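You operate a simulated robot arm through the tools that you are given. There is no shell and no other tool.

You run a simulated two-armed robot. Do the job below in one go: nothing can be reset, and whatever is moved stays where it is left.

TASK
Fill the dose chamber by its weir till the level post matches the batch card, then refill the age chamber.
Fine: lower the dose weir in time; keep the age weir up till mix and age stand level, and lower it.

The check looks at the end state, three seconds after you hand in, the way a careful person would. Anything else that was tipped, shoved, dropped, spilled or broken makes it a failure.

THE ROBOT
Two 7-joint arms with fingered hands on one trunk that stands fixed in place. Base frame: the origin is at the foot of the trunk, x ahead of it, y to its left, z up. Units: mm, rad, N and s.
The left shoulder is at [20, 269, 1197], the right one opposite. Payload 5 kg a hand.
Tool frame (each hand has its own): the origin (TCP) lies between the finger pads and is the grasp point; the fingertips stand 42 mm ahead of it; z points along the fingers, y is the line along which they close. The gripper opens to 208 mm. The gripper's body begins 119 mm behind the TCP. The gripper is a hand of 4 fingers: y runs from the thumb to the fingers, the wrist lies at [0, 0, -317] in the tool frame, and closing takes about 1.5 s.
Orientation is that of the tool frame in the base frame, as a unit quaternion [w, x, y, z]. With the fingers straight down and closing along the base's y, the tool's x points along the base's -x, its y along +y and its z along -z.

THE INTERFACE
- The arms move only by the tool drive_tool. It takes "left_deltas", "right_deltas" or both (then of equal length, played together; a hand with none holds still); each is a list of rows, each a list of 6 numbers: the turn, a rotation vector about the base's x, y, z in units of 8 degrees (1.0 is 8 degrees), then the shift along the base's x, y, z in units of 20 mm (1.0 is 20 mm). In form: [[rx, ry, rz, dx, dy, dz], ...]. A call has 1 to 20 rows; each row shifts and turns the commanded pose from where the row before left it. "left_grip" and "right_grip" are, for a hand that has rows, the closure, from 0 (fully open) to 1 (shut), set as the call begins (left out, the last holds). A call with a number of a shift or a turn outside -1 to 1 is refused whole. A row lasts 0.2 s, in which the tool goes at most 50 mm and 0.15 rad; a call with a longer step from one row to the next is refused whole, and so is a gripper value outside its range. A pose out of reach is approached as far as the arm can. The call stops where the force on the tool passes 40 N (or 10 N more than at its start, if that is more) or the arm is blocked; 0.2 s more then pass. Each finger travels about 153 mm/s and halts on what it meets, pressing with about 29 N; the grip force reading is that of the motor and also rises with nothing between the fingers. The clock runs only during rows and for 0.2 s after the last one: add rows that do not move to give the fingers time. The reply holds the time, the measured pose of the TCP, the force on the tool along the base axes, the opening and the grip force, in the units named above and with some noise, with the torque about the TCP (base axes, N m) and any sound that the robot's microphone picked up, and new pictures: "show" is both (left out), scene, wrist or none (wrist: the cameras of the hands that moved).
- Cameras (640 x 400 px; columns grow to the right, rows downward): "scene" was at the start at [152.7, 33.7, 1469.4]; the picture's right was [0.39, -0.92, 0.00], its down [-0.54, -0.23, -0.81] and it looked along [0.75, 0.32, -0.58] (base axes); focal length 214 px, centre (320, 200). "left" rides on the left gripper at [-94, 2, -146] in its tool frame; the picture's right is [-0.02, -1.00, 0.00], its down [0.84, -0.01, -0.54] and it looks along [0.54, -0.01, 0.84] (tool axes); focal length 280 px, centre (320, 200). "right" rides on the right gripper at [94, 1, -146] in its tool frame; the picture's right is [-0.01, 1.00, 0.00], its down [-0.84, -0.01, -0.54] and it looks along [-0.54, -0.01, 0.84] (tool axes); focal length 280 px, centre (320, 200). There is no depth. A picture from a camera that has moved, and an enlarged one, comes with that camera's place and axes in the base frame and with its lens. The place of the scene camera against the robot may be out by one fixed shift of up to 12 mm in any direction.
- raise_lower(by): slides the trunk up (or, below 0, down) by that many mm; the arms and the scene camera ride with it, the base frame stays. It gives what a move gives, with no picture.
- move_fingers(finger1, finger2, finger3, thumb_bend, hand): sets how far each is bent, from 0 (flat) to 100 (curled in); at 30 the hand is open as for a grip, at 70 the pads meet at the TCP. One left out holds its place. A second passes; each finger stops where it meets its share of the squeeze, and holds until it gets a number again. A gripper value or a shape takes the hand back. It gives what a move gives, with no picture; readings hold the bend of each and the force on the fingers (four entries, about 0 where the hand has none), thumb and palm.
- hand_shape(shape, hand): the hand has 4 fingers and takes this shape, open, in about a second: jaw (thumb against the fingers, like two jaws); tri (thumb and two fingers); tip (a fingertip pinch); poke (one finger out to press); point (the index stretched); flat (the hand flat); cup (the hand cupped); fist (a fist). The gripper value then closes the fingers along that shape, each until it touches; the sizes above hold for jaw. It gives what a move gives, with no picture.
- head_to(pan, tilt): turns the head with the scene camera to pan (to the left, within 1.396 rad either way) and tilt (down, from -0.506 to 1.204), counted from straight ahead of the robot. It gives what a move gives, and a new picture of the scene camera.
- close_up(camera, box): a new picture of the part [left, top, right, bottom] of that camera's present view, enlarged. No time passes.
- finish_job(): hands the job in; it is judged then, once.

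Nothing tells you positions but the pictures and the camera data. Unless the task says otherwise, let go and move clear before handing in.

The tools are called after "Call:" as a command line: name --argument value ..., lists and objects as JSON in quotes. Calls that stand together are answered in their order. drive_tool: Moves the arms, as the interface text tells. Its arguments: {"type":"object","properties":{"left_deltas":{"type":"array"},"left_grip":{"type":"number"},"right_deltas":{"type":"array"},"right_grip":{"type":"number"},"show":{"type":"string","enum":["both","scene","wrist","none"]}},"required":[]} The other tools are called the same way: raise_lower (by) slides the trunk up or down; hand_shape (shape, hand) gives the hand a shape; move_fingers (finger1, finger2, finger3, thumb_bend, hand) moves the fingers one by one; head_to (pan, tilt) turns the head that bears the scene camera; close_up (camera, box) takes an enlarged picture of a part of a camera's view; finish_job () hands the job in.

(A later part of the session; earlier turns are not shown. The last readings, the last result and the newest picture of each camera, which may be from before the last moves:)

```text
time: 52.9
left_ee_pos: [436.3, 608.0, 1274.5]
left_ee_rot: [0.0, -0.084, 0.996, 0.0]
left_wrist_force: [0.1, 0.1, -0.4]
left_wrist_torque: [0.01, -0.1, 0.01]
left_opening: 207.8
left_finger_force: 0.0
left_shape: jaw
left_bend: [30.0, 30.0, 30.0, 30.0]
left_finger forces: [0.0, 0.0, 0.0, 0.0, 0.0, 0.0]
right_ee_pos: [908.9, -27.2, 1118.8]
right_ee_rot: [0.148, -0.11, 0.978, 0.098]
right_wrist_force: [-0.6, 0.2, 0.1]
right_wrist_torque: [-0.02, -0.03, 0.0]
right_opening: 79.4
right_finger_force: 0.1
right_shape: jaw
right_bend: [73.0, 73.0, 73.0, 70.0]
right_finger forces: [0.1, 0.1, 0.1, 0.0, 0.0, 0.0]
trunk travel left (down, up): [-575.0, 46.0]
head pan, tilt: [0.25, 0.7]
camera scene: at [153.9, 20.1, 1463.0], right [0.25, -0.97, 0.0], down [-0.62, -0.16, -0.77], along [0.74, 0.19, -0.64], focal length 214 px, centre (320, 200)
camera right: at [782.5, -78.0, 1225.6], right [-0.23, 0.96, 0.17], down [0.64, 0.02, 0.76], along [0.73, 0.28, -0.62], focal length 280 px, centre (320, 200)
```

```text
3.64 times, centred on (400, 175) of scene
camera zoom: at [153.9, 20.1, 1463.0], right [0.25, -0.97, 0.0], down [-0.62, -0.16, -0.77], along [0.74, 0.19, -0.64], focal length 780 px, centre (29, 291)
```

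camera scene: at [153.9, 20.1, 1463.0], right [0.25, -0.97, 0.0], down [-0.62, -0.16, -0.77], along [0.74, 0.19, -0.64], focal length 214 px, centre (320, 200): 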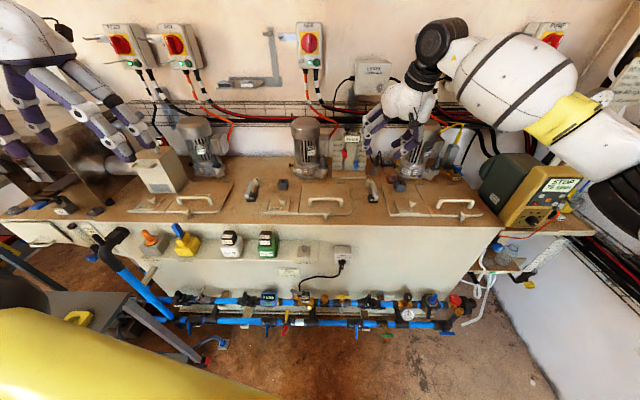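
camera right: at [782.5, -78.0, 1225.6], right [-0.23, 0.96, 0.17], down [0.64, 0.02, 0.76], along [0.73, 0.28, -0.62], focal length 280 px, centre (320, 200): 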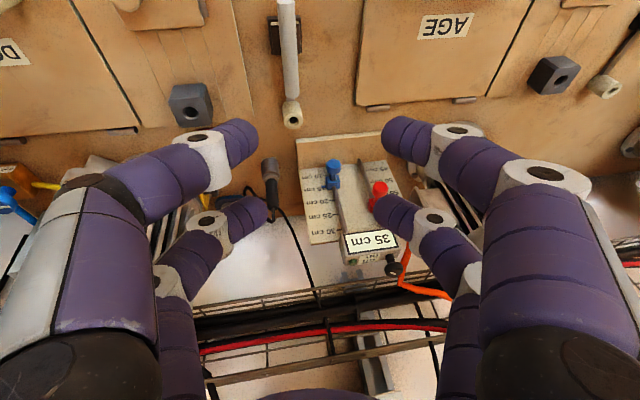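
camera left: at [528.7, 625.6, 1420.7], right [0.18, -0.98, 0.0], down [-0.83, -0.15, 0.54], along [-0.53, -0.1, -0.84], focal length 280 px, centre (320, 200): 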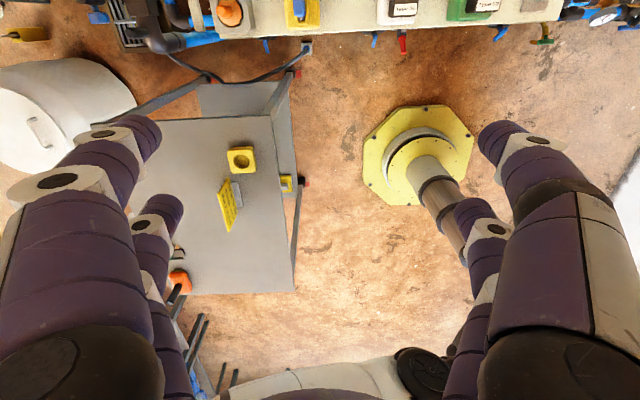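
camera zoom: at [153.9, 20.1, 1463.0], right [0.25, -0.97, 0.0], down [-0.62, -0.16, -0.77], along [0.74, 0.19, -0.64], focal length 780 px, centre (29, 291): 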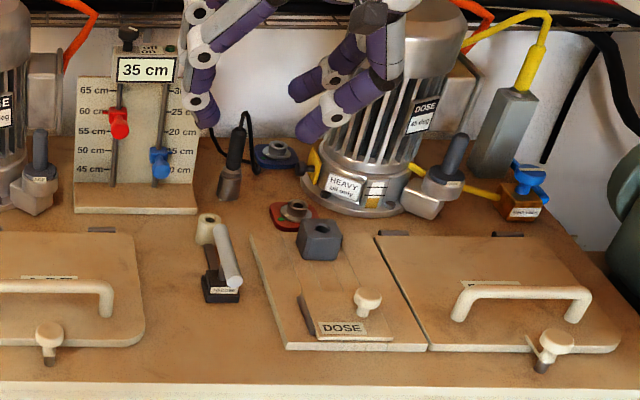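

Dose is done: weir seated, post at 35 cm, panel undisturbed. Now I'll park the right hand back and bring the left hand above the TO AGE handle, centre about (794,496,900).

Call:
drive_tool --right_deltas '[[0, 0, 0, 0, 0, 1], [0, 0, 0, 0, 0, 1], [0, 0, 0, 0, 0, 1], [0, 0, 0, 0, 0, 1], [0, 0, 0, -1, -0.6, 1], [0, 0, 0, -1, -0.6, 0], [0, 0, 0, -1, -0.6, 0], [0, 0, 0, -1, -0.6, 0], [0, 0, 0, -1, -0.6, 0], [0, 0, 0, -1, -0.6, 0], [0, 0, 0, -1, -0.6, 0], [0, 0, 0, -1, -0.6, 0], [0, 0, 0, -1, -0.6, 0], [0, 0, 0, -1, -0.6, 0], [0, 0, 0, -1, -0.6, 0], [0, 0, 0, -1, -0.6, 0], [0, 0, 0, -1, -0.6, 0], [0, 0, 0, -1, -0.6, 0], [0, 0, 0, -1, -0.6, 0], [0, 0, 0, -1, -0.6, 0]]' --left_deltas '[[0.024, -0.1, 0.026, 0.98, -0.314, 0], [0.024, -0.1, 0.026, 0.98, -0.314, 0], [0.024, -0.1, 0.026, 0.98, -0.314, 0], [0.024, -0.1, 0.026, 0.98, -0.314, 0], [0.024, -0.1, 0.026, 0.98, -0.314, 0], [0.024, -0.1, 0.026, 0.98, -0.314, 0], [0.024, -0.1, 0.026, 0.98, -0.314, 0], [0.024, -0.1, 0.026, 0.98, -0.314, 0], [0.024, -0.1, 0.026, 0.98, -0.314, 0], [0.024, -0.1, 0.026, 0.98, -0.314, 0], [0.024, -0.1, 0.026, 0.98, -0.314, 0], [0.024, -0.1, 0.026, 0.98, -0.314, 0], [0.024, -0.1, 0.026, 0.98, -0.314, 0], [0.024, -0.1, 0.026, 0.98, -0.314, 0], [0.024, -0.1, 0.026, 0.98, -0.314, 0], [0.024, -0.1, 0.026, 0.98, -0.314, 0], [0.024, -0.1, 0.026, 0.98, -0.314, 0], [0.024, -0.1, 0.026, 0.98, -0.314, 0], [0, 0, 0, 0, 0, -1], [0, 0, 0, 0, 0, -1]]' --left_grip 0.6 --show "both"

```text
time: 57.0
left_ee_pos: [791.1, 493.3, 1236.3]
left_ee_rot: [0.128, -0.117, 0.985, 0.018]
left_wrist_force: [0.5, -0.3, 0.8]
left_wrist_torque: [0.06, 0.03, 0.01]
left_opening: 83.6
left_finger_force: 0.0
left_shape: jaw
left_bend: [73.0, 73.0, 73.0, 70.0]
left_finger forces: [0.1, 0.0, 0.0, 0.0, 0.0, 0.0]
right_ee_pos: [591.6, -220.2, 1218.6]
right_ee_rot: [0.148, -0.11, 0.978, 0.1]
right_wrist_force: [0.3, -0.6, 0.1]
right_wrist_torque: [0.05, 0.01, 0.03]
right_opening: 79.3
right_finger_force: 0.1
right_shape: jaw
right_bend: [73.0, 73.0, 73.0, 70.0]
right_finger forces: [0.0, 0.0, 0.0, 0.1, 0.1, 0.0]
trunk travel left (down, up): [-575.0, 46.0]
head pan, tilt: [0.25, 0.7]
camera scene: at [154.4, 19.4, 1462.9], right [0.25, -0.97, 0.0], down [-0.62, -0.16, -0.77], along [0.74, 0.19, -0.64], focal length 214 px, centre (320, 200)
camera right: at [465.0, -270.7, 1326.4], right [-0.23, 0.96, 0.17], down [0.64, 0.02, 0.76], along [0.73, 0.28, -0.62], focal length 280 px, centre (320, 200)
camera left: at [842.5, 505.7, 1400.9], right [0.25, -0.97, 0.0], down [-0.92, -0.24, 0.3], along [-0.3, -0.07, -0.95], focal length 280 px, centre (320, 200)
```

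scene: 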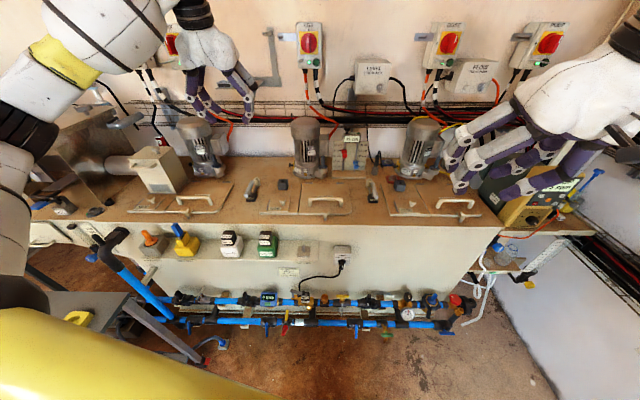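
right: 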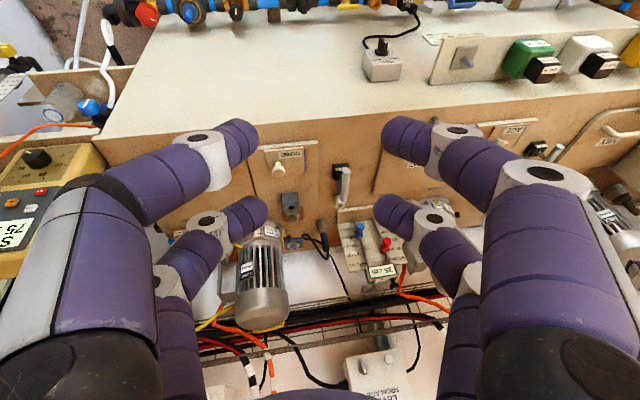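
left: 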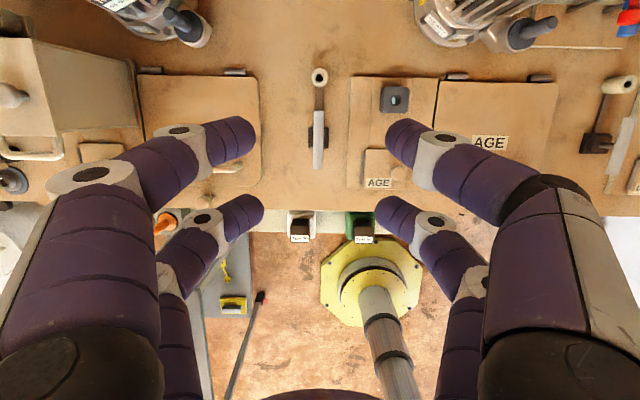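

The left camera confirms the TO AGE handle at (744,484)–(841,508), z≈900, exactly under the hand. Descending to just above it.

Call:
drive_tool --left_deltas '[[0, 0, 0, -0.012, 0.006, -1], [0, 0, 0, -0.012, 0.006, -1], [0, 0, 0, -0.012, 0.006, -1], [0, 0, 0, -0.012, 0.006, -1], [0, 0, 0, -0.012, 0.006, -1], [0, 0, 0, -0.012, 0.006, -1], [0, 0, 0, -0.012, 0.006, -1], [0, 0, 0, -0.012, 0.006, -1], [0, 0, 0, -0.012, 0.006, -1], [0, 0, 0, -0.012, 0.006, -1], [0, 0, 0, -0.012, 0.006, -1], [0, 0, 0, -0.012, 0.006, -1], [0, 0, 0, 0, 0, 0]]' --show "wrist"

Call:
close_up --camera "scene" --box '[180, 110, 320, 220]'

```text
time: 59.9
left_ee_pos: [789.0, 496.4, 995.4]
left_ee_rot: [0.127, -0.117, 0.985, 0.019]
left_wrist_force: [-0.1, -0.1, -0.5]
left_wrist_torque: [-0.01, 0.0, 0.03]
left_opening: 83.8
left_finger_force: 0.0
left_shape: jaw
left_bend: [73.0, 73.0, 73.0, 70.0]
left_finger forces: [0.1, 0.1, 0.0, 0.1, 0.0, 0.0]
right_ee_pos: [591.4, -219.0, 1219.8]
right_ee_rot: [0.148, -0.111, 0.978, 0.099]
right_wrist_force: [-0.2, 0.2, 0.5]
right_wrist_torque: [-0.01, 0.0, 0.01]
right_opening: 79.3
right_finger_force: 0.0
right_shape: jaw
right_bend: [73.0, 73.0, 73.0, 70.0]
right_finger forces: [0.0, 0.0, 0.1, 0.0, 0.0, 0.1]
trunk travel left (down, up): [-575.0, 46.0]
head pan, tilt: [0.25, 0.7]
camera left: at [840.0, 508.8, 1160.9], right [0.25, -0.97, 0.0], down [-0.92, -0.24, 0.31], along [-0.3, -0.07, -0.95], focal length 280 px, centre (320, 200)
```

left: 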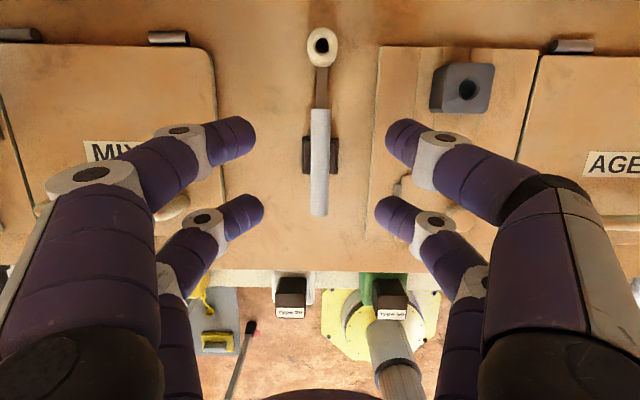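

```text
3.64 times, centred on (250, 165) of scene
camera zoom: at [154.2, 20.1, 1462.9], right [0.25, -0.97, 0.0], down [-0.62, -0.16, -0.77], along [0.74, 0.19, -0.64], focal length 780 px, centre (574, 327)
```

zoom: 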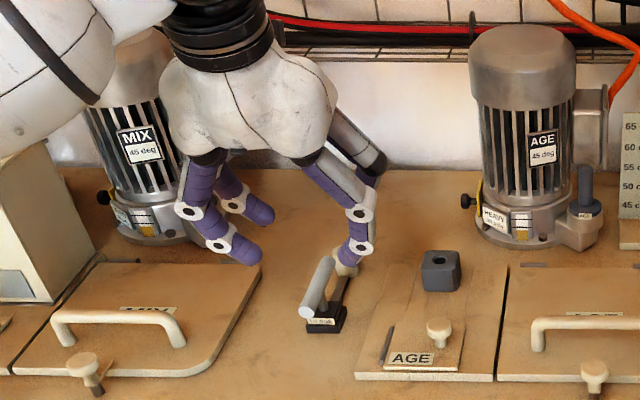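

Aligned, clear of the MIX lid handle and AGE panel. Final descent and then close the grip.

Call:
drive_tool --left_deltas '[[0, 0, 0, 0, -0.02, -0.95], [0, 0, 0, 0, -0.02, -0.95], [0, 0, 0, 0, -0.02, -0.95], [0, 0, 0, 0, -0.02, -0.6], [0, 0, 0, 0, 0, -0.45], [0, 0, 0, 0, 0, 0]]' --show "wrist"

Call:
close_up --camera "scene" --box '[180, 110, 320, 220]'

```text
time: 61.2
left_ee_pos: [790.9, 494.9, 917.0]
left_ee_rot: [0.127, -0.118, 0.985, 0.019]
left_wrist_force: [-0.1, -0.5, 0.3]
left_wrist_torque: [-0.02, -0.03, -0.01]
left_opening: 83.7
left_finger_force: 0.1
left_shape: jaw
left_bend: [73.0, 73.0, 73.0, 70.0]
left_finger forces: [0.0, 0.0, 0.0, 0.1, 0.0, 0.1]
right_ee_pos: [591.5, -218.6, 1219.5]
right_ee_rot: [0.148, -0.111, 0.978, 0.099]
right_wrist_force: [0.3, -0.6, -0.5]
right_wrist_torque: [0.05, -0.01, 0.05]
right_opening: 79.4
right_finger_force: 0.0
right_shape: jaw
right_bend: [73.0, 73.0, 73.0, 70.0]
right_finger forces: [0.1, 0.0, 0.0, 0.0, 0.1, 0.0]
trunk travel left (down, up): [-575.0, 46.0]
head pan, tilt: [0.25, 0.7]
camera left: at [842.1, 507.5, 1082.7], right [0.25, -0.97, 0.0], down [-0.92, -0.24, 0.31], along [-0.3, -0.07, -0.95], focal length 280 px, centre (320, 200)
```

left: 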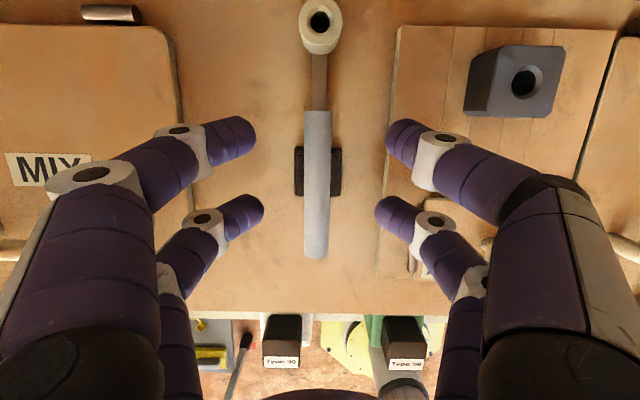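

```text
3.64 times, centred on (250, 165) of scene
camera zoom: at [154.3, 20.1, 1462.9], right [0.25, -0.97, 0.0], down [-0.62, -0.16, -0.77], along [0.74, 0.19, -0.64], focal length 780 px, centre (574, 327)
```

zoom: 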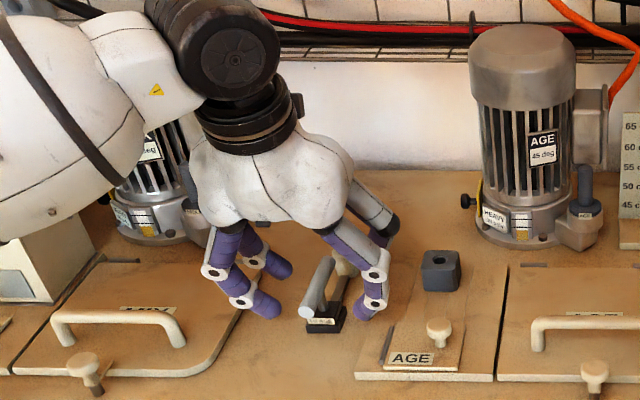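

Call:
drive_tool --left_deltas '[[0, 0, 0, 0, 0, 0], [0, 0, 0, 0, 0, 0], [0, 0, 0, 0, 0, 0], [0, 0, 0, 0, 0, 0], [0, 0, 0, 0, 0, 0], [0, 0, 0, 0, 0, 0]]' --left_grip 1 --show "wrist"

Call:
close_up --camera "scene" --box '[180, 110, 320, 220]'

```text
time: 62.6
left_ee_pos: [789.8, 496.0, 916.8]
left_ee_rot: [0.127, -0.117, 0.985, 0.017]
left_wrist_force: [0.8, -0.9, -6.5]
left_wrist_torque: [0.05, -0.47, -0.1]
left_opening: 6.3
left_finger_force: 29.1
left_shape: jaw
left_bend: [72.0, 70.0, 70.0, 71.0]
left_finger forces: [26.2, 19.9, 20.2, 0.0, 27.4, 0.0]
right_ee_pos: [592.1, -219.6, 1218.8]
right_ee_rot: [0.148, -0.111, 0.978, 0.1]
right_wrist_force: [-1.0, -0.3, 0.3]
right_wrist_torque: [-0.03, -0.04, 0.03]
right_opening: 79.4
right_finger_force: 0.1
right_shape: jaw
right_bend: [73.0, 73.0, 73.0, 70.0]
right_finger forces: [0.1, 0.1, 0.1, 0.0, 0.0, 0.1]
trunk travel left (down, up): [-575.0, 46.0]
head pan, tilt: [0.25, 0.7]
camera left: at [842.4, 507.6, 1082.2], right [0.25, -0.97, 0.0], down [-0.92, -0.24, 0.31], along [-0.3, -0.07, -0.95], focal length 280 px, centre (320, 200)
```

left: 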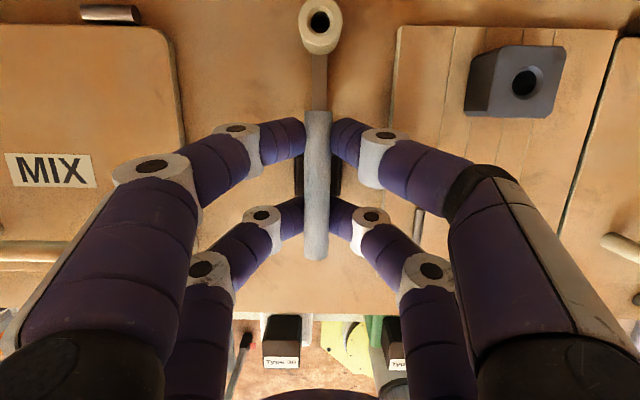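

```text
3.64 times, centred on (250, 165) of scene
camera zoom: at [154.8, 20.4, 1462.8], right [0.25, -0.97, 0.0], down [-0.62, -0.16, -0.76], along [0.74, 0.19, -0.64], focal length 780 px, centre (574, 327)
```

zoom: 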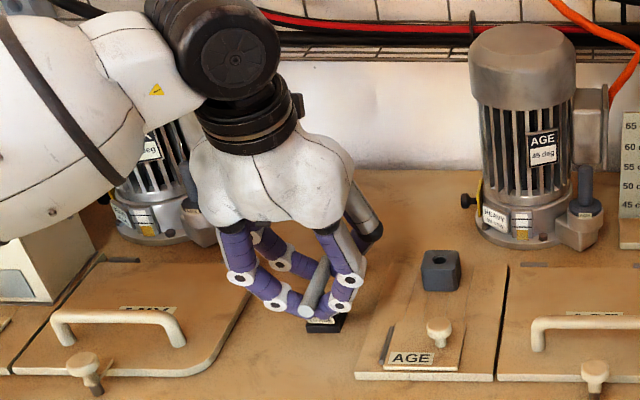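

Gripped well. Before lifting, I'll check whether any panel shows the mix level (the "STOPPED..." panel on the left).

Call:
head_to --pan 1.0 --tilt 0.4

Call:
close_up --camera "scene" --box '[230, 80, 390, 200]'

```text
time: 63.8
left_ee_pos: [789.9, 494.2, 917.3]
left_ee_rot: [0.127, -0.117, 0.985, 0.019]
left_wrist_force: [0.2, -1.1, -3.7]
left_wrist_torque: [0.12, -0.47, -0.07]
left_opening: 6.4
left_finger_force: 28.9
left_shape: jaw
left_bend: [72.0, 70.0, 70.0, 71.0]
left_finger forces: [26.5, 19.4, 19.6, 0.0, 27.9, 0.0]
right_ee_pos: [593.0, -219.8, 1219.0]
right_ee_rot: [0.148, -0.111, 0.978, 0.1]
right_wrist_force: [0.1, -0.9, -0.6]
right_wrist_torque: [0.03, -0.02, 0.01]
right_opening: 79.3
right_finger_force: 0.1
right_shape: jaw
right_bend: [73.0, 73.0, 73.0, 70.0]
right_finger forces: [0.0, 0.0, 0.1, 0.0, 0.1, 0.0]
trunk travel left (down, up): [-575.0, 46.0]
head pan, tilt: [1.0, 0.4]
camera scene: at [122.4, 77.2, 1489.7], right [0.84, -0.54, 0.0], down [-0.21, -0.33, -0.92], along [0.5, 0.77, -0.39], focal length 214 px, centre (320, 200)
```

scene: 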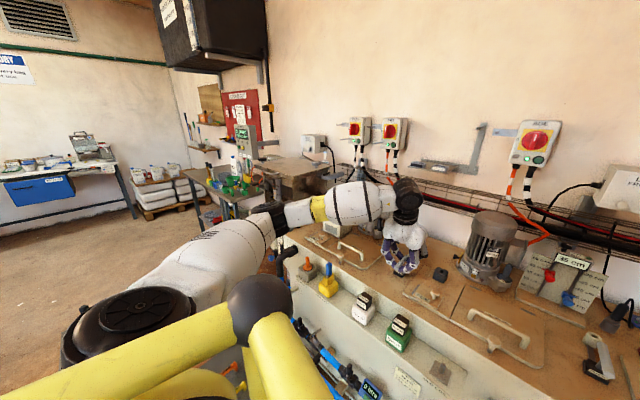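

```text
3.33 times, centred on (310, 140) of scene
camera zoom: at [122.4, 77.2, 1489.7], right [0.84, -0.54, 0.0], down [-0.21, -0.33, -0.92], along [0.5, 0.77, -0.39], focal length 715 px, centre (353, 400)
```

zoom: 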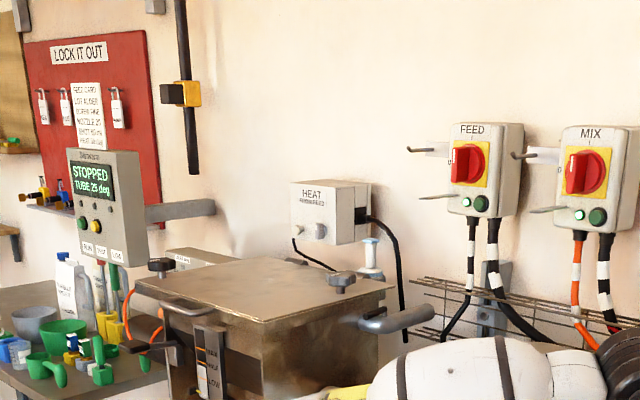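

That panel shows tube temperature, not level. But let me check the level post's reading right now.

Call:
close_up --camera "scene" --box '[540, 240, 610, 310]'

Call:
close_up --camera "right" --box '[340, 200, 430, 300]'

```text
5.71 times, centred on (575, 275) of scene
camera zoom: at [122.4, 77.2, 1489.7], right [0.84, -0.54, 0.0], down [-0.21, -0.33, -0.92], along [0.5, 0.77, -0.39], focal length 1226 px, centre (-1137, -229)
```

zoom: 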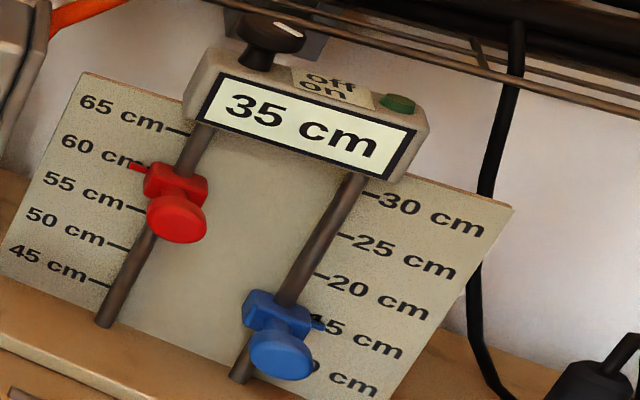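

```text
4.00 times, centred on (385, 250) of right
camera zoom: at [465.3, -269.6, 1326.4], right [-0.23, 0.96, 0.17], down [0.64, 0.02, 0.76], along [0.73, 0.28, -0.62], focal length 1122 px, centre (60, 0)
```

zoom: 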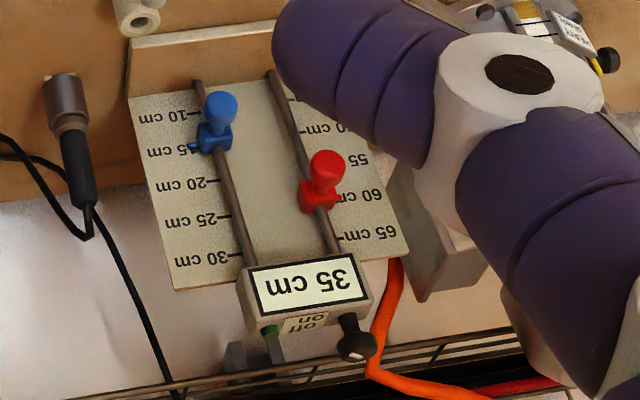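

The dose level remains 35 cm. Now I raise the age weir about 90 mm, smoothly.

Call:
drive_tool --left_deltas '[[0, 0, 0, 0, 0, 0.4], [0, 0, 0, 0, 0, 0.7], [0, 0, 0, 0, 0, 0.7], [0, 0, 0, 0, 0, 0.7], [0, 0, 0, 0, 0, 0.7], [0, 0, 0, 0, 0, 0.7], [0, 0, 0, 0, 0, 0.5], [0, 0, 0, 0, 0, 0]]' --show "wrist"

Call:
head_to --pan 0.25 --tilt 0.7

Call:
close_up --camera "scene" --box '[200, 110, 380, 230]'

```text
time: 65.5
left_ee_pos: [789.8, 493.8, 1006.0]
left_ee_rot: [0.127, -0.118, 0.985, 0.019]
left_wrist_force: [18.0, 11.8, -6.5]
left_wrist_torque: [0.38, -0.85, -0.08]
left_opening: 6.2
left_finger_force: 29.2
left_shape: jaw
left_bend: [72.0, 70.0, 70.0, 71.0]
left_finger forces: [29.5, 20.6, 19.9, 0.0, 26.1, 0.1]
right_ee_pos: [593.1, -219.8, 1219.4]
right_ee_rot: [0.147, -0.112, 0.978, 0.099]
right_wrist_force: [0.1, -0.5, 0.4]
right_wrist_torque: [0.01, -0.04, 0.01]
right_opening: 79.4
right_finger_force: 0.0
right_shape: jaw
right_bend: [73.0, 73.0, 73.0, 70.0]
right_finger forces: [0.0, 0.0, 0.0, 0.0, 0.0, 0.0]
trunk travel left (down, up): [-575.0, 46.0]
head pan, tilt: [1.0, 0.4]
camera left: at [841.8, 507.2, 1170.9], right [0.25, -0.97, 0.0], down [-0.92, -0.24, 0.31], along [-0.3, -0.07, -0.95], focal length 280 px, centre (320, 200)
```

left: 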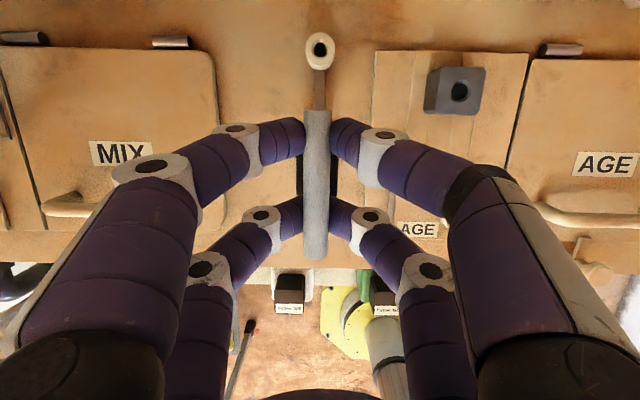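

```text
time: 66.7
left_ee_pos: [790.2, 493.3, 1005.1]
left_ee_rot: [0.128, -0.118, 0.985, 0.019]
left_wrist_force: [22.9, 13.8, 0.1]
left_wrist_torque: [0.47, -1.05, -0.08]
left_opening: 5.8
left_finger_force: 29.2
left_shape: jaw
left_bend: [72.0, 70.0, 70.0, 71.0]
left_finger forces: [30.5, 20.0, 19.0, 0.0, 26.2, 0.0]
right_ee_pos: [593.0, -218.2, 1218.5]
right_ee_rot: [0.148, -0.111, 0.978, 0.098]
right_wrist_force: [-0.2, -0.4, 0.3]
right_wrist_torque: [0.0, -0.01, 0.03]
right_opening: 79.2
right_finger_force: 0.0
right_shape: jaw
right_bend: [73.0, 73.0, 73.0, 70.0]
right_finger forces: [0.0, 0.0, 0.0, 0.0, 0.0, 0.0]
trunk travel left (down, up): [-575.0, 46.0]
head pan, tilt: [0.25, 0.7]
camera scene: at [155.7, 21.1, 1462.7], right [0.25, -0.97, 0.0], down [-0.62, -0.16, -0.76], along [0.74, 0.19, -0.64], focal length 214 px, centre (320, 200)
```

scene: 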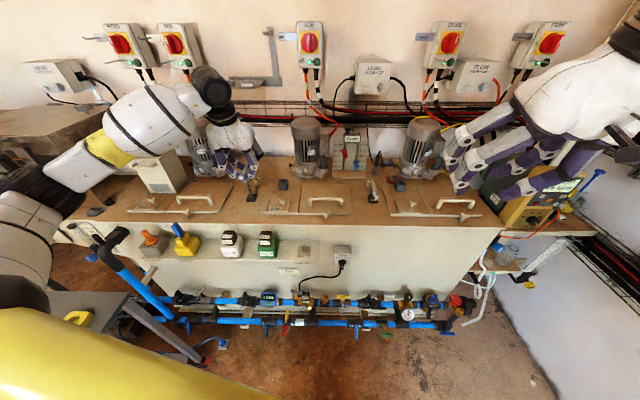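

```text
3.33 times, centred on (290, 170) of scene
camera zoom: at [155.7, 21.1, 1462.7], right [0.25, -0.97, 0.0], down [-0.62, -0.16, -0.76], along [0.74, 0.19, -0.64], focal length 715 px, centre (420, 300)
```

zoom: 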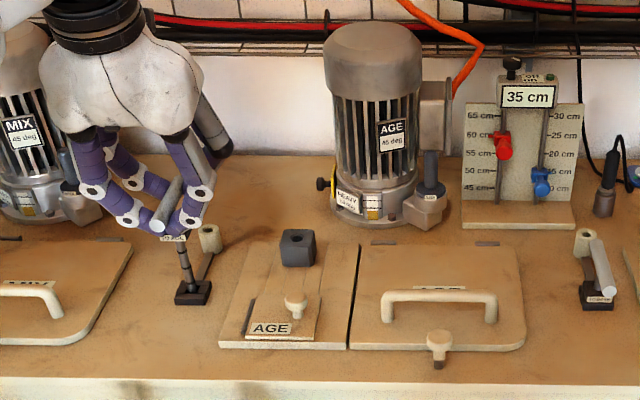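

The age weir is up (same rod height as the dose one). There is a sideways load of ~27 N on the hand, so I'll ease the pose slightly toward it and hold while the levels even out.

Call:
drive_tool --left_deltas '[[0, 0, 0, 0.1, 0.06, 0], [0, 0, 0, 0.1, 0.06, 0], [0, 0, 0, 0, 0, 0], [0, 0, 0, 0, 0, 0], [0, 0, 0, 0, 0, 0], [0, 0, 0, 0, 0, 0], [0, 0, 0, 0, 0, 0], [0, 0, 0, 0, 0, 0], [0, 0, 0, 0, 0, 0], [0, 0, 0, 0, 0, 0]]' --show "none"

Call:
close_up --camera "scene" --box '[200, 110, 380, 230]'

```text
time: 68.8
left_ee_pos: [791.3, 494.5, 1006.8]
left_ee_rot: [0.127, -0.117, 0.985, 0.018]
left_wrist_force: [-31.9, -11.5, -7.5]
left_wrist_torque: [-0.16, 0.08, 0.13]
left_opening: 6.2
left_finger_force: 28.9
left_shape: jaw
left_bend: [72.0, 70.0, 70.0, 71.0]
left_finger forces: [29.0, 21.1, 22.5, 0.1, 30.8, 0.0]
right_ee_pos: [590.5, -219.9, 1219.6]
right_ee_rot: [0.148, -0.111, 0.978, 0.1]
right_wrist_force: [-0.3, -0.6, -0.9]
right_wrist_torque: [0.04, 0.01, -0.01]
right_opening: 79.4
right_finger_force: 0.2
right_shape: jaw
right_bend: [73.0, 73.0, 73.0, 70.0]
right_finger forces: [0.1, 0.0, 0.1, 0.0, 0.0, 0.2]
trunk travel left (down, up): [-575.0, 46.0]
head pan, tilt: [0.25, 0.7]
```

```text
3.33 times, centred on (290, 170) of scene
camera zoom: at [152.7, 19.8, 1463.0], right [0.25, -0.97, 0.0], down [-0.62, -0.16, -0.77], along [0.74, 0.19, -0.64], focal length 715 px, centre (420, 300)
```

zoom: 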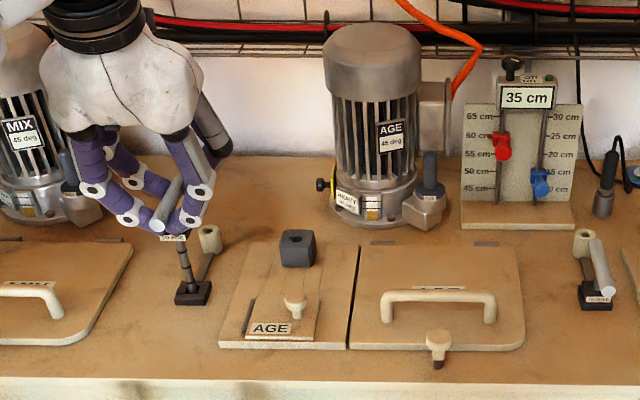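

Over-corrected; I'll go back about half to zero the side force and keep holding.

Call:
drive_tool --left_deltas '[[0, 0, 0, -0.06, -0.025, 0], [0, 0, 0, -0.055, -0.025, 0], [0, 0, 0, 0, 0, 0], [0, 0, 0, 0, 0, 0], [0, 0, 0, 0, 0, 0], [0, 0, 0, 0, 0, 0], [0, 0, 0, 0, 0, 0], [0, 0, 0, 0, 0, 0], [0, 0, 0, 0, 0, 0], [0, 0, 0, 0, 0, 0], [0, 0, 0, 0, 0, 0], [0, 0, 0, 0, 0, 0], [0, 0, 0, 0, 0, 0], [0, 0, 0, 0, 0, 0], [0, 0, 0, 0, 0, 0]]' --show "none"

Call:
close_up --camera "scene" --box '[200, 110, 380, 230]'

```text
time: 72.0
left_ee_pos: [790.0, 494.3, 1005.6]
left_ee_rot: [0.127, -0.116, 0.985, 0.018]
left_wrist_force: [7.1, -3.2, -3.5]
left_wrist_torque: [0.03, -0.81, -0.11]
left_opening: 6.1
left_finger_force: 29.0
left_shape: jaw
left_bend: [72.0, 71.0, 70.0, 71.0]
left_finger forces: [27.8, 20.3, 21.4, 0.1, 31.1, 0.0]
right_ee_pos: [591.7, -219.4, 1218.5]
right_ee_rot: [0.148, -0.111, 0.978, 0.1]
right_wrist_force: [0.5, -0.2, 0.2]
right_wrist_torque: [-0.01, 0.01, -0.02]
right_opening: 79.4
right_finger_force: 0.1
right_shape: jaw
right_bend: [73.0, 73.0, 73.0, 70.0]
right_finger forces: [0.0, 0.0, 0.0, 0.0, 0.0, 0.1]
trunk travel left (down, up): [-575.0, 46.0]
head pan, tilt: [0.25, 0.7]
```

```text
3.33 times, centred on (290, 170) of scene
camera zoom: at [154.9, 20.1, 1462.8], right [0.25, -0.97, 0.0], down [-0.62, -0.16, -0.76], along [0.74, 0.19, -0.64], focal length 715 px, centre (420, 300)
```

zoom: 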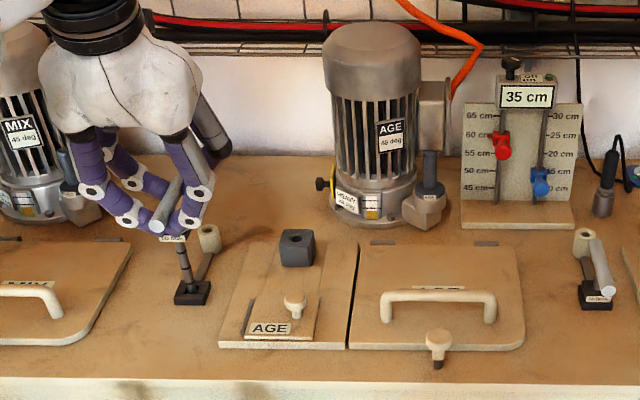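

Side force is now low. I'll hold the age weir up for a good while so mix and age even out, watching force and the 35 cm reading.

Call:
drive_tool --left_deltas '[[0, 0, 0, 0, 0, 0], [0, 0, 0, 0, 0, 0], [0, 0, 0, 0, 0, 0], [0, 0, 0, 0, 0, 0], [0, 0, 0, 0, 0, 0], [0, 0, 0, 0, 0, 0], [0, 0, 0, 0, 0, 0], [0, 0, 0, 0, 0, 0], [0, 0, 0, 0, 0, 0], [0, 0, 0, 0, 0, 0], [0, 0, 0, 0, 0, 0], [0, 0, 0, 0, 0, 0], [0, 0, 0, 0, 0, 0], [0, 0, 0, 0, 0, 0], [0, 0, 0, 0, 0, 0], [0, 0, 0, 0, 0, 0], [0, 0, 0, 0, 0, 0], [0, 0, 0, 0, 0, 0], [0, 0, 0, 0, 0, 0], [0, 0, 0, 0, 0, 0]]' --show "none"

Call:
drive_tool --left_deltas '[[0, 0, 0, 0, 0, 0], [0, 0, 0, 0, 0, 0], [0, 0, 0, 0, 0, 0], [0, 0, 0, 0, 0, 0], [0, 0, 0, 0, 0, 0], [0, 0, 0, 0, 0, 0], [0, 0, 0, 0, 0, 0], [0, 0, 0, 0, 0, 0], [0, 0, 0, 0, 0, 0], [0, 0, 0, 0, 0, 0], [0, 0, 0, 0, 0, 0], [0, 0, 0, 0, 0, 0], [0, 0, 0, 0, 0, 0], [0, 0, 0, 0, 0, 0], [0, 0, 0, 0, 0, 0], [0, 0, 0, 0, 0, 0], [0, 0, 0, 0, 0, 0], [0, 0, 0, 0, 0, 0], [0, 0, 0, 0, 0, 0], [0, 0, 0, 0, 0, 0]]' --show "both"

Call:
close_up --camera "scene" --box '[120, 80, 380, 240]'

```text
time: 76.2
left_ee_pos: [790.2, 494.8, 1005.3]
left_ee_rot: [0.127, -0.117, 0.985, 0.019]
left_wrist_force: [6.0, -4.4, -2.6]
left_wrist_torque: [0.07, -0.79, -0.15]
left_opening: 6.2
left_finger_force: 29.1
left_shape: jaw
left_bend: [72.0, 71.0, 70.0, 71.0]
left_finger forces: [27.5, 20.2, 21.2, 0.0, 31.3, 0.0]
right_ee_pos: [591.6, -220.1, 1219.4]
right_ee_rot: [0.148, -0.111, 0.978, 0.099]
right_wrist_force: [0.4, 0.2, 0.5]
right_wrist_torque: [-0.03, 0.0, -0.01]
right_opening: 79.3
right_finger_force: 0.1
right_shape: jaw
right_bend: [73.0, 73.0, 73.0, 70.0]
right_finger forces: [0.0, 0.1, 0.0, 0.0, 0.1, 0.0]
trunk travel left (down, up): [-575.0, 46.0]
head pan, tilt: [0.25, 0.7]
```

```text
time: 80.5
left_ee_pos: [790.6, 494.1, 1004.8]
left_ee_rot: [0.128, -0.117, 0.985, 0.018]
left_wrist_force: [6.7, -3.9, -4.1]
left_wrist_torque: [0.02, -0.79, -0.15]
left_opening: 6.1
left_finger_force: 29.2
left_shape: jaw
left_bend: [72.0, 71.0, 70.0, 71.0]
left_finger forces: [27.6, 20.3, 21.2, 0.0, 31.3, 0.0]
right_ee_pos: [591.4, -219.6, 1218.8]
right_ee_rot: [0.148, -0.112, 0.978, 0.099]
right_wrist_force: [0.1, 0.1, -0.1]
right_wrist_torque: [0.03, 0.02, -0.02]
right_opening: 79.3
right_finger_force: 0.0
right_shape: jaw
right_bend: [73.0, 73.0, 73.0, 70.0]
right_finger forces: [0.0, 0.0, 0.0, 0.0, 0.0, 0.0]
trunk travel left (down, up): [-575.0, 46.0]
head pan, tilt: [0.25, 0.7]
camera scene: at [154.9, 20.0, 1462.8], right [0.25, -0.97, 0.0], down [-0.62, -0.16, -0.76], along [0.74, 0.19, -0.64], focal length 214 px, centre (320, 200)
camera left: at [842.2, 507.5, 1170.0], right [0.25, -0.97, 0.0], down [-0.92, -0.24, 0.31], along [-0.3, -0.07, -0.95], focal length 280 px, centre (320, 200)
```

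scene: 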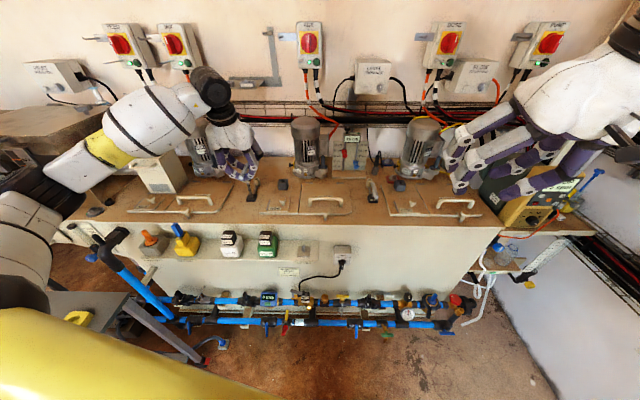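
left: 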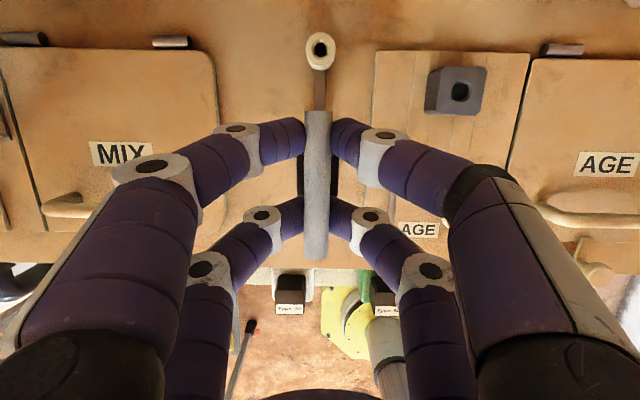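

```text
2.46 times, centred on (250, 160) of scene
camera zoom: at [154.9, 20.0, 1462.8], right [0.25, -0.97, 0.0], down [-0.62, -0.16, -0.76], along [0.74, 0.19, -0.64], focal length 528 px, centre (492, 298)
```

zoom: 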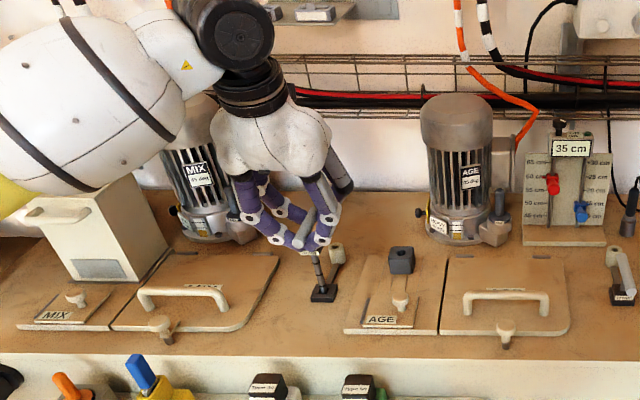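

Steady. I keep holding; no level gauge exists for mix/age, so I'll allow a generous time.

Call:
drive_tool --left_deltas '[[0, 0, 0, 0, 0, 0], [0, 0, 0, 0, 0, 0], [0, 0, 0, 0, 0, 0], [0, 0, 0, 0, 0, 0], [0, 0, 0, 0, 0, 0], [0, 0, 0, 0, 0, 0], [0, 0, 0, 0, 0, 0], [0, 0, 0, 0, 0, 0], [0, 0, 0, 0, 0, 0], [0, 0, 0, 0, 0, 0], [0, 0, 0, 0, 0, 0], [0, 0, 0, 0, 0, 0], [0, 0, 0, 0, 0, 0], [0, 0, 0, 0, 0, 0], [0, 0, 0, 0, 0, 0], [0, 0, 0, 0, 0, 0], [0, 0, 0, 0, 0, 0], [0, 0, 0, 0, 0, 0], [0, 0, 0, 0, 0, 0], [0, 0, 0, 0, 0, 0]]' --show "none"

Call:
drive_tool --left_deltas '[[0, 0, 0, 0, 0, 0], [0, 0, 0, 0, 0, 0], [0, 0, 0, 0, 0, 0], [0, 0, 0, 0, 0, 0], [0, 0, 0, 0, 0, 0], [0, 0, 0, 0, 0, 0], [0, 0, 0, 0, 0, 0], [0, 0, 0, 0, 0, 0], [0, 0, 0, 0, 0, 0], [0, 0, 0, 0, 0, 0], [0, 0, 0, 0, 0, 0], [0, 0, 0, 0, 0, 0], [0, 0, 0, 0, 0, 0], [0, 0, 0, 0, 0, 0], [0, 0, 0, 0, 0, 0], [0, 0, 0, 0, 0, 0], [0, 0, 0, 0, 0, 0], [0, 0, 0, 0, 0, 0], [0, 0, 0, 0, 0, 0], [0, 0, 0, 0, 0, 0]]' --show "none"

Call:
drive_tool --left_deltas '[[0, 0, 0, 0, 0, 0], [0, 0, 0, 0, 0, 0], [0, 0, 0, 0, 0, 0], [0, 0, 0, 0, 0, 0], [0, 0, 0, 0, 0, 0], [0, 0, 0, 0, 0, 0], [0, 0, 0, 0, 0, 0], [0, 0, 0, 0, 0, 0], [0, 0, 0, 0, 0, 0], [0, 0, 0, 0, 0, 0], [0, 0, 0, 0, 0, 0], [0, 0, 0, 0, 0, 0], [0, 0, 0, 0, 0, 0], [0, 0, 0, 0, 0, 0], [0, 0, 0, 0, 0, 0], [0, 0, 0, 0, 0, 0], [0, 0, 0, 0, 0, 0], [0, 0, 0, 0, 0, 0], [0, 0, 0, 0, 0, 0], [0, 0, 0, 0, 0, 0]]' --show "none"

Call:
drive_tool --left_deltas '[[0, 0, 0, 0, 0, 0], [0, 0, 0, 0, 0, 0], [0, 0, 0, 0, 0, 0], [0, 0, 0, 0, 0, 0], [0, 0, 0, 0, 0, 0], [0, 0, 0, 0, 0, 0], [0, 0, 0, 0, 0, 0], [0, 0, 0, 0, 0, 0], [0, 0, 0, 0, 0, 0], [0, 0, 0, 0, 0, 0], [0, 0, 0, 0, 0, 0], [0, 0, 0, 0, 0, 0], [0, 0, 0, 0, 0, 0], [0, 0, 0, 0, 0, 0], [0, 0, 0, 0, 0, 0], [0, 0, 0, 0, 0, 0], [0, 0, 0, 0, 0, 0], [0, 0, 0, 0, 0, 0], [0, 0, 0, 0, 0, 0], [0, 0, 0, 0, 0, 0]]' --show "scene"

Call:
close_up --camera "scene" --box '[120, 80, 380, 240]'

```text
time: 84.7
left_ee_pos: [790.6, 495.0, 1004.4]
left_ee_rot: [0.127, -0.117, 0.985, 0.018]
left_wrist_force: [5.9, -3.3, -3.6]
left_wrist_torque: [0.04, -0.78, -0.17]
left_opening: 6.2
left_finger_force: 29.7
left_shape: jaw
left_bend: [72.0, 71.0, 70.0, 71.0]
left_finger forces: [27.6, 20.3, 21.2, 0.0, 31.4, 0.0]
right_ee_pos: [592.8, -220.5, 1219.5]
right_ee_rot: [0.147, -0.111, 0.978, 0.099]
right_wrist_force: [-0.1, 0.0, -0.1]
right_wrist_torque: [0.02, 0.01, 0.01]
right_opening: 79.3
right_finger_force: 0.0
right_shape: jaw
right_bend: [73.0, 73.0, 73.0, 70.0]
right_finger forces: [0.0, 0.0, 0.1, 0.1, 0.0, 0.0]
trunk travel left (down, up): [-575.0, 46.0]
head pan, tilt: [0.25, 0.7]
```

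```text
time: 88.8
left_ee_pos: [791.4, 495.2, 1004.7]
left_ee_rot: [0.128, -0.117, 0.985, 0.018]
left_wrist_force: [6.9, -4.1, -3.7]
left_wrist_torque: [0.06, -0.82, -0.17]
left_opening: 6.2
left_finger_force: 28.6
left_shape: jaw
left_bend: [72.0, 71.0, 70.0, 71.0]
left_finger forces: [27.5, 20.3, 21.2, 0.1, 31.3, 0.0]
right_ee_pos: [591.7, -218.7, 1219.0]
right_ee_rot: [0.148, -0.111, 0.978, 0.1]
right_wrist_force: [-0.2, -0.4, 0.1]
right_wrist_torque: [-0.02, 0.0, 0.02]
right_opening: 79.2
right_finger_force: 0.0
right_shape: jaw
right_bend: [73.0, 73.0, 73.0, 70.0]
right_finger forces: [0.0, 0.0, 0.0, 0.0, 0.0, 0.1]
trunk travel left (down, up): [-575.0, 46.0]
head pan, tilt: [0.25, 0.7]
```

```text
time: 93.0
left_ee_pos: [791.5, 496.1, 1005.5]
left_ee_rot: [0.128, -0.117, 0.985, 0.018]
left_wrist_force: [6.1, -3.4, -3.5]
left_wrist_torque: [0.06, -0.79, -0.16]
left_opening: 6.0
left_finger_force: 28.6
left_shape: jaw
left_bend: [72.0, 71.0, 70.0, 71.0]
left_finger forces: [27.7, 20.3, 21.2, 0.1, 31.3, 0.1]
right_ee_pos: [591.6, -220.0, 1219.9]
right_ee_rot: [0.147, -0.111, 0.978, 0.099]
right_wrist_force: [0.1, -0.8, -0.1]
right_wrist_torque: [-0.02, 0.0, 0.03]
right_opening: 79.1
right_finger_force: 0.0
right_shape: jaw
right_bend: [73.0, 73.0, 73.0, 70.0]
right_finger forces: [0.0, 0.1, 0.0, 0.0, 0.0, 0.0]
trunk travel left (down, up): [-575.0, 46.0]
head pan, tilt: [0.25, 0.7]
```

```text
time: 97.2
left_ee_pos: [790.7, 495.3, 1005.0]
left_ee_rot: [0.127, -0.117, 0.985, 0.018]
left_wrist_force: [6.7, -3.5, -3.6]
left_wrist_torque: [0.12, -0.82, -0.19]
left_opening: 6.3
left_finger_force: 28.5
left_shape: jaw
left_bend: [72.0, 71.0, 70.0, 71.0]
left_finger forces: [27.6, 20.2, 21.3, 0.0, 31.4, 0.1]
right_ee_pos: [591.0, -219.7, 1218.6]
right_ee_rot: [0.148, -0.112, 0.978, 0.099]
right_wrist_force: [0.6, 1.4, -0.3]
right_wrist_torque: [0.01, 0.0, 0.01]
right_opening: 79.5
right_finger_force: 0.0
right_shape: jaw
right_bend: [73.0, 73.0, 73.0, 70.0]
right_finger forces: [0.0, 0.0, 0.1, 0.0, 0.0, 0.0]
trunk travel left (down, up): [-575.0, 46.0]
head pan, tilt: [0.25, 0.7]
camera scene: at [154.9, 20.0, 1462.8], right [0.25, -0.97, 0.0], down [-0.62, -0.16, -0.76], along [0.74, 0.19, -0.64], focal length 214 px, centre (320, 200)
```

scene: 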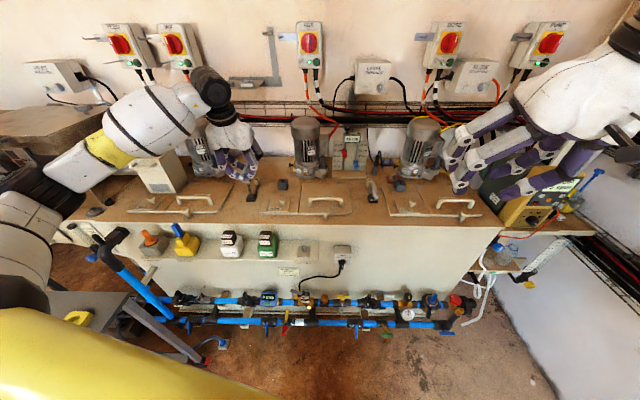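

```text
2.46 times, centred on (250, 160) of scene
camera zoom: at [154.9, 20.0, 1462.8], right [0.25, -0.97, 0.0], down [-0.62, -0.16, -0.76], along [0.74, 0.19, -0.64], focal length 528 px, centre (492, 298)
```

zoom: 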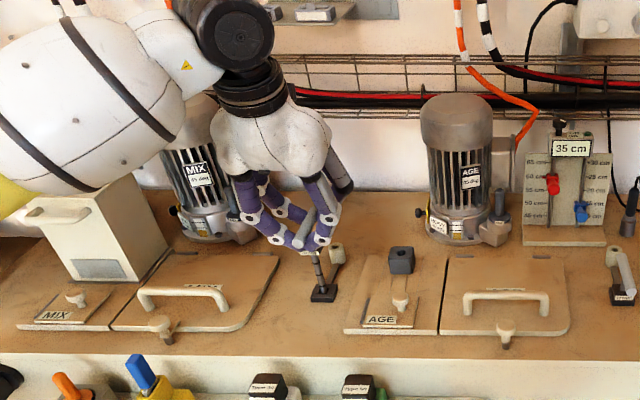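

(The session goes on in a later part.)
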